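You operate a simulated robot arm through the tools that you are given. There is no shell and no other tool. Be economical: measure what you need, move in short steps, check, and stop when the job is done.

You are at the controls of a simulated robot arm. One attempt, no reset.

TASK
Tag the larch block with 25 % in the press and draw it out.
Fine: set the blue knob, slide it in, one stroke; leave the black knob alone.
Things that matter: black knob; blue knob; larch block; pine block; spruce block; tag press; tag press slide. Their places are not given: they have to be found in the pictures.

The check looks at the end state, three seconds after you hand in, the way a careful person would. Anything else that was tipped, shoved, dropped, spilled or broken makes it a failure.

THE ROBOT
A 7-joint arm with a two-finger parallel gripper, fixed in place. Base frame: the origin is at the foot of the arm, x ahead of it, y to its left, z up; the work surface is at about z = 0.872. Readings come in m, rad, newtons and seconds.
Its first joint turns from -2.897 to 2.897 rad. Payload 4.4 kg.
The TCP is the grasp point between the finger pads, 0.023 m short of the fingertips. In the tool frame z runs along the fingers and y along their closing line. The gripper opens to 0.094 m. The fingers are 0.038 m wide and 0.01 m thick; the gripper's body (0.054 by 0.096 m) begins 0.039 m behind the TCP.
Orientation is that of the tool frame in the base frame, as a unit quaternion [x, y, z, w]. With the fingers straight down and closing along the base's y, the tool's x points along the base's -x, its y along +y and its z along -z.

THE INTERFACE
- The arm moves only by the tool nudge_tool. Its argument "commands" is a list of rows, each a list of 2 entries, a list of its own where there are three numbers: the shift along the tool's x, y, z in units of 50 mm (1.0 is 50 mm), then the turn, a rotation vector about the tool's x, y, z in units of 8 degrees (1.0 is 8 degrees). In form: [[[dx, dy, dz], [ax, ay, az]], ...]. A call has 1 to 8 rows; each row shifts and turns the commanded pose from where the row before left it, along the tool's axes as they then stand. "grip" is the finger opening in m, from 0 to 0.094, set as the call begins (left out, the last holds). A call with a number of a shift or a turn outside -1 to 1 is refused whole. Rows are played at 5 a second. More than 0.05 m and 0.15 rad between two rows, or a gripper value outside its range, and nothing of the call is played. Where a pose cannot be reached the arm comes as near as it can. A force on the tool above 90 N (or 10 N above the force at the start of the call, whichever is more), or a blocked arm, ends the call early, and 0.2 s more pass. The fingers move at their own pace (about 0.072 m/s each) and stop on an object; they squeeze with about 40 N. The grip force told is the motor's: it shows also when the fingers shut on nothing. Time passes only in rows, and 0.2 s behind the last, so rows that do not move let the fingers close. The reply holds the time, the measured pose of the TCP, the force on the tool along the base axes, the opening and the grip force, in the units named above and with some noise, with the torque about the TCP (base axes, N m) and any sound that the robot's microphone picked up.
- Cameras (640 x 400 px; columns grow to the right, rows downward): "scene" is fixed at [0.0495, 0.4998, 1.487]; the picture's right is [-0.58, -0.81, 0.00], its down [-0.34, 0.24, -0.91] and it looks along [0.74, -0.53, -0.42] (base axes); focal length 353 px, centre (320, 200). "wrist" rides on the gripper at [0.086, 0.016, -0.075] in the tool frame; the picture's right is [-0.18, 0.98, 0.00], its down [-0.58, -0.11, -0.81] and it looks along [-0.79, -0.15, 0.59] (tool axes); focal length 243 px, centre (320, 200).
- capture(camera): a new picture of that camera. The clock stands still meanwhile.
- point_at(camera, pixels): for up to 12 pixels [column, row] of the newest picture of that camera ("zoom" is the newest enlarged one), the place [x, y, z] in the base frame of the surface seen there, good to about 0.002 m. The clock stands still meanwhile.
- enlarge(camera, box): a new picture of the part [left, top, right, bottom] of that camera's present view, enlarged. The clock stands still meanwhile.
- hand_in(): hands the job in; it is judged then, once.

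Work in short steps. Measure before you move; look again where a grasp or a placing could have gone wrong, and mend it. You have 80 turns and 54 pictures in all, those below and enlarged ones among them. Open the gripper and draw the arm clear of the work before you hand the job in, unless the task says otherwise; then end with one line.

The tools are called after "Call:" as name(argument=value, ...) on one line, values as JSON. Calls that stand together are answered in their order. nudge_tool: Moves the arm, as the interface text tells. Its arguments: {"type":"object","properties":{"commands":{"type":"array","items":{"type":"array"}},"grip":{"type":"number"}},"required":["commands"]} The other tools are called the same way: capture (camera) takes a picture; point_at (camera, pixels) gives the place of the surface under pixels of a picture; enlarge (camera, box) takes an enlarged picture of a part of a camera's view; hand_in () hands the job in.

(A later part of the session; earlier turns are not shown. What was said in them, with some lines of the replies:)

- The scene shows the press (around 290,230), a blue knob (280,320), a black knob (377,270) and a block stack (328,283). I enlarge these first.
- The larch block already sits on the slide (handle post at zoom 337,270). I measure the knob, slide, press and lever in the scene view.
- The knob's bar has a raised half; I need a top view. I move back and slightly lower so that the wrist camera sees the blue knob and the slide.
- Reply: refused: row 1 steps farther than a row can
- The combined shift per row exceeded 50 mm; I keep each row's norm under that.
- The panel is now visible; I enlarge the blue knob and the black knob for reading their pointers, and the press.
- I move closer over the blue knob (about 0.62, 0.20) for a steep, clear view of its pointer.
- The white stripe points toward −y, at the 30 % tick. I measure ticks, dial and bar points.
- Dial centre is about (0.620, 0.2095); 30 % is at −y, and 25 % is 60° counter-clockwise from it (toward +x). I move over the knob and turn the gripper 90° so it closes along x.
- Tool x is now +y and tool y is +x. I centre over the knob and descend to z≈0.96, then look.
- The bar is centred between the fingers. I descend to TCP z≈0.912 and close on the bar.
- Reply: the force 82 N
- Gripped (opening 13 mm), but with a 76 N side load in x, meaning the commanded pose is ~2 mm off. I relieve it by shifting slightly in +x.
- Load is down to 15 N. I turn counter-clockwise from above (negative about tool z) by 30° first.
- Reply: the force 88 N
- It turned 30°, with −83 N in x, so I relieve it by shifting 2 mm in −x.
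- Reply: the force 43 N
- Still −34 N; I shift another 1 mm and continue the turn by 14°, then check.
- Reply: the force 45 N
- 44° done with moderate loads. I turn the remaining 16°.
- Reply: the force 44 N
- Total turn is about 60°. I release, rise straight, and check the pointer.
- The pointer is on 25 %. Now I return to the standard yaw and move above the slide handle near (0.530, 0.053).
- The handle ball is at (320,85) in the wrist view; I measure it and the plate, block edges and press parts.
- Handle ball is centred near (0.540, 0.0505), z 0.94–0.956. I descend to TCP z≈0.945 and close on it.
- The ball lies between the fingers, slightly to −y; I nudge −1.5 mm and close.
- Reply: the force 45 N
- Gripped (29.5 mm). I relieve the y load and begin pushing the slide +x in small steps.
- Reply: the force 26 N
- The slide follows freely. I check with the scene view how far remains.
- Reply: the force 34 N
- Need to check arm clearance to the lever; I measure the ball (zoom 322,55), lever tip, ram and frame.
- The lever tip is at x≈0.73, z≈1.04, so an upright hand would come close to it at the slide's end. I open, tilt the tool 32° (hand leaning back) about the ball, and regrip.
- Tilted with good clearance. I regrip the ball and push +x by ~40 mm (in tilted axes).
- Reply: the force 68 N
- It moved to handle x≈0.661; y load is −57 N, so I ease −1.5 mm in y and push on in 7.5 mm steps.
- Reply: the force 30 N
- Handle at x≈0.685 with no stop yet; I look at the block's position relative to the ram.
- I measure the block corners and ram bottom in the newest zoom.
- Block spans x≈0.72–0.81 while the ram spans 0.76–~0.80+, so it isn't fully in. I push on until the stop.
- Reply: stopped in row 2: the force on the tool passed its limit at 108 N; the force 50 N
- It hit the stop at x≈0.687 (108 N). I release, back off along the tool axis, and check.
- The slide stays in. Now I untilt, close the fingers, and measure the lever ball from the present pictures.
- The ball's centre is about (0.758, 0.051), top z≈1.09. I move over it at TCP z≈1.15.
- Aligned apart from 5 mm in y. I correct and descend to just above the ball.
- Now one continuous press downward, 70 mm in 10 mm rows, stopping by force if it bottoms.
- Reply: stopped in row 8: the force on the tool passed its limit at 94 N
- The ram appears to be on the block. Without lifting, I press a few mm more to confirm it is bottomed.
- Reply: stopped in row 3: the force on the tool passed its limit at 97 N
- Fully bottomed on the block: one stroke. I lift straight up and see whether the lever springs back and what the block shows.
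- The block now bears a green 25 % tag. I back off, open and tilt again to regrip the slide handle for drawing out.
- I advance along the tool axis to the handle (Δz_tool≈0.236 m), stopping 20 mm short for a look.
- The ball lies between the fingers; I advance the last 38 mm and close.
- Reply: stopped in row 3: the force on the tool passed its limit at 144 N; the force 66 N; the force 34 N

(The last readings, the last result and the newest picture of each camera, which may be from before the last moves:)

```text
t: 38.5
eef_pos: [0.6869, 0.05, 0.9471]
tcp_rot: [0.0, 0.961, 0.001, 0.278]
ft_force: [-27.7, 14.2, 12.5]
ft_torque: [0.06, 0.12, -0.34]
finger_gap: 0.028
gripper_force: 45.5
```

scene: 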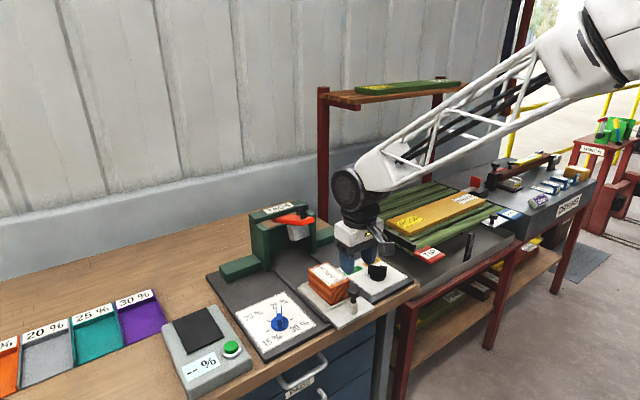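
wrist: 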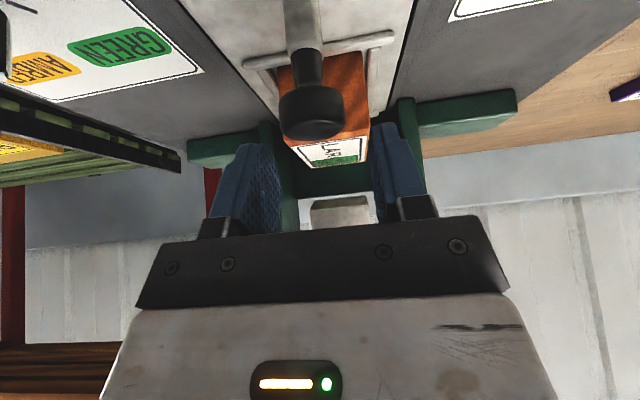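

A contact occurred on approach; the grip now shows 28 mm. I look before pulling.

Call:
enlarge(camera="scene", box=[260, 210, 360, 300])

Call:
capture(camera="wrist")

```text
4.44 times, centred on (310, 255) of scene
```

zoom: 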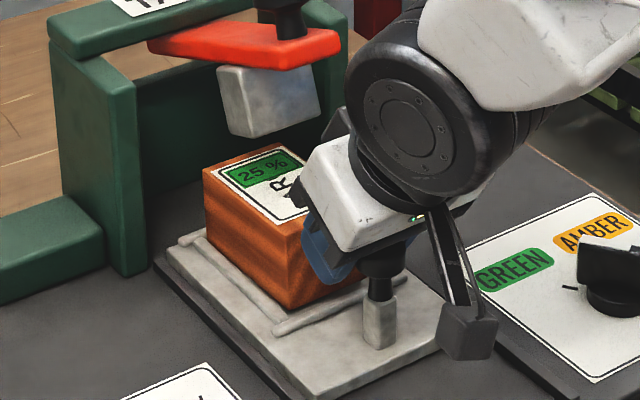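

```text
17 pictures are left
```

wrist: 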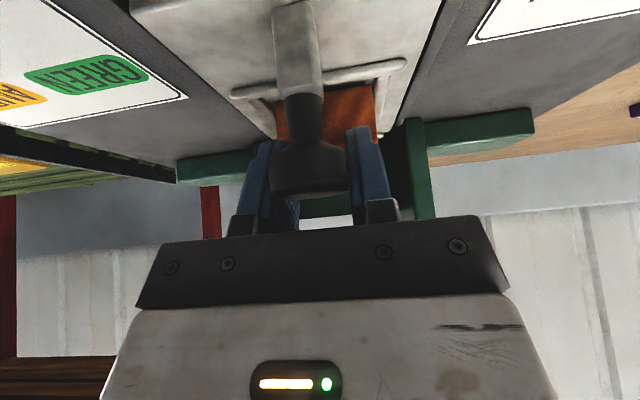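

Block is intact in its nest with the 25 % tag; the handle is gripped. I pull −x 50 mm slowly.

Call:
nudge_tool(commands=[[[0.1, 0, -0.063], [0, 0, 0]], [[0.212, 0, -0.133], [0, 0, 0]], [[0.212, 0, -0.133], [0, 0, 0]], [[0.212, 0, -0.133], [0, 0, 0]], [[0.1, 0, -0.063], [0, 0, 0]], [[0, 0, 0], [0, 0, 0]]])

Call:
enlarge(camera="scene", box=[240, 200, 380, 320])

```text
t: 39.9
eef_pos: [0.6381, 0.0499, 0.9468]
tcp_rot: [-0.001, 0.96, 0.0, 0.279]
ft_force: [-0.1, 86.7, 16.4]
ft_torque: [0.26, -0.31, -1.95]
finger_gap: 0.0281
gripper_force: 45.2
```

```text
3.33 times, centred on (310, 260) of scene
```

zoom: 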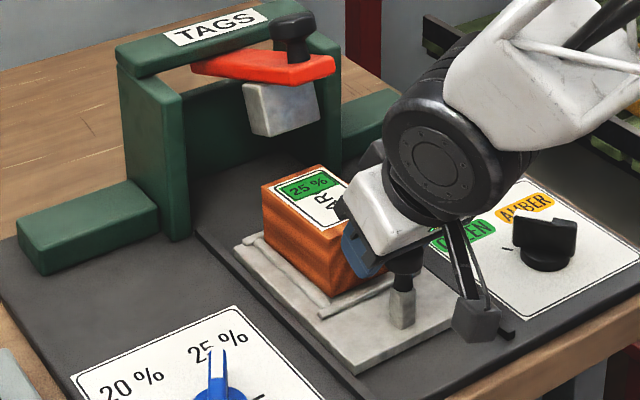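

The slide follows with the block. I ease +2.5 mm in y (87 N side load) and pull 50 mm more.

Call:
nudge_tool(commands=[[[0, 0.05, 0], [0, 0, 0]], [[0.212, 0, -0.133], [0, 0, 0]], [[0.212, 0, -0.133], [0, 0, 0]], [[0.212, 0, -0.133], [0, 0, 0]], [[0.212, 0, -0.133], [0, 0, 0]], [[0, 0, 0], [0, 0, 0]]])

```text
t: 41.3
eef_pos: [0.5886, 0.0526, 0.9466]
tcp_rot: [0.0, 0.96, 0.002, 0.279]
ft_force: [0.6, -90.0, 10.9]
ft_torque: [-0.51, 1.21, 1.79]
finger_gap: 0.0316
gripper_force: 45.4
```

Over-corrected; I ease −1.25 mm and pull to the starting position (handle x≈0.541).

Call:
nudge_tool(commands=[[[0, -0.027, 0], [0, 0, 0]], [[0.212, 0, -0.133], [0, 0, 0]], [[0.212, 0, -0.133], [0, 0, 0]], [[0.212, 0, -0.133], [0, 0, 0]], [[0.17, 0, -0.106], [0, 0, 0]], [[0, 0, 0], [0, 0, 0]]])

Call:
enlarge(camera="scene", box=[230, 200, 410, 340])

```text
t: 42.1
eef_pos: [0.5649, 0.0491, 0.9473]
tcp_rot: [0.0, 0.96, 0.001, 0.28]
ft_force: [12.0, -64.2, -1.4]
ft_torque: [-0.16, -0.27, 1.25]
finger_gap: 0.0283
gripper_force: 45.1
stopped in row 4: the force on the tool passed its limit at 141 N (the readings are from after the stop); the commanded pose is now the measured one
```

```text
2.86 times, centred on (320, 270) of scene
```

zoom: 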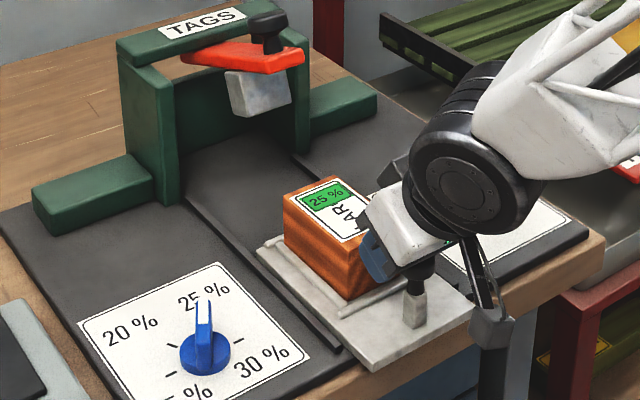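

The post sits at about scene (352,308), nearly its original place (353,309). I measure the slide against its start.

Call:
capture(camera="scene")

Call:
point_at(camera="scene", pixels=[[353, 306], [340, 302], [325, 305], [328, 268], [330, 300]])

Call:
enlarge(camera="scene", box=[290, 240, 410, 330])

```text
14 pictures are left
```

scene: 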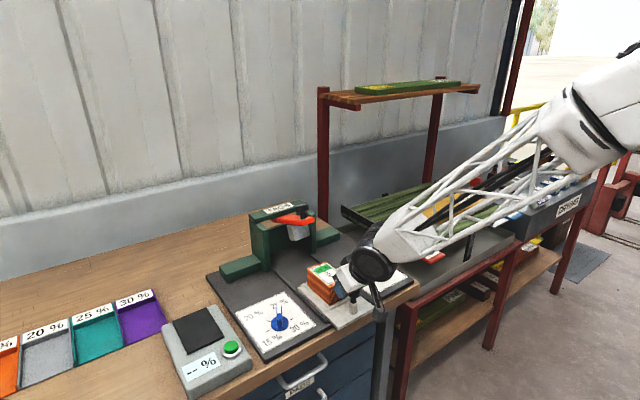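

```text
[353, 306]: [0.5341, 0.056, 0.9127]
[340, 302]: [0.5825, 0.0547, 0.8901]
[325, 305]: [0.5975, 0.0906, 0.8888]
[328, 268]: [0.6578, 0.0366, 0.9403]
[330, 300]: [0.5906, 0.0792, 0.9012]
```

```text
4.44 times, centred on (350, 285) of scene
```

zoom: 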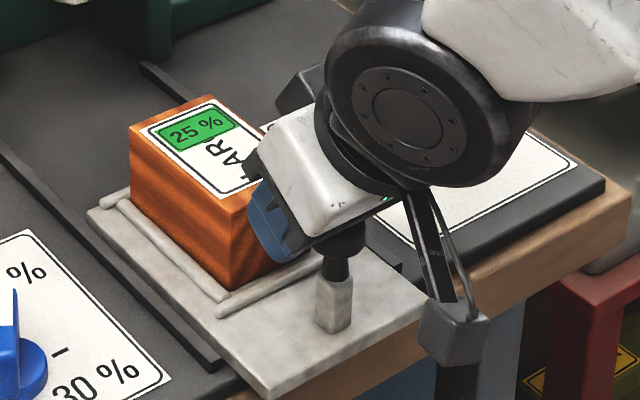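

The slide is back exactly at its start (0.534 vs 0.534 at the post), so that was the out-stop. I release and withdraw along the tool axis.

Call:
nudge_tool(commands=[[[0, 0, 0], [0, 0, 0]], [[0, 0, 0], [0, 0, 0]], [[0, 0, -0.5], [0, 0, 0]], [[0, 0, -1], [0, 0, 0]], [[0, 0, -1], [0, 0, 0]], [[0, 0, -1], [0, 0, 0]], [[0, 0, -1], [0, 0, 0]]], grip=0.05)

Call:
enlarge(camera="scene", box=[200, 190, 420, 360])

Call:
capture(camera="wrist")

```text
t: 43.7
eef_pos: [0.4472, 0.0516, 1.1398]
tcp_rot: [0.0, 0.96, 0.0, 0.28]
ft_force: [-0.7, 0.4, 0.9]
ft_torque: [0.0, 0.0, 0.0]
finger_gap: 0.0498
gripper_force: 0.2
```

```text
2.35 times, centred on (310, 275) of scene
```

zoom: 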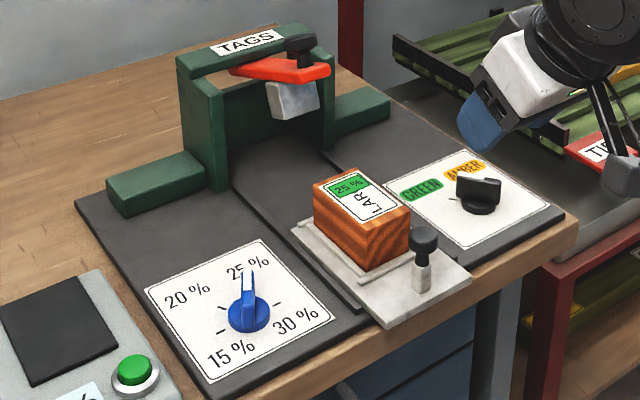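

```text
11 pictures are left
```

wrist: 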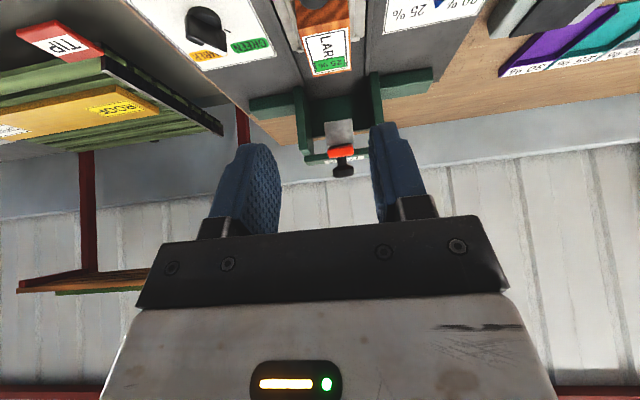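

The larch block has its green 25 % tag, the slide is fully out, the black knob hasn't moved, and the open gripper is clear. I hand in.

Call:
hand_in()

```text
The job is handed in.
```

The larch block has its 25 % tag, put on with one stroke, and is drawn back out on the slide; I left the black knob alone.
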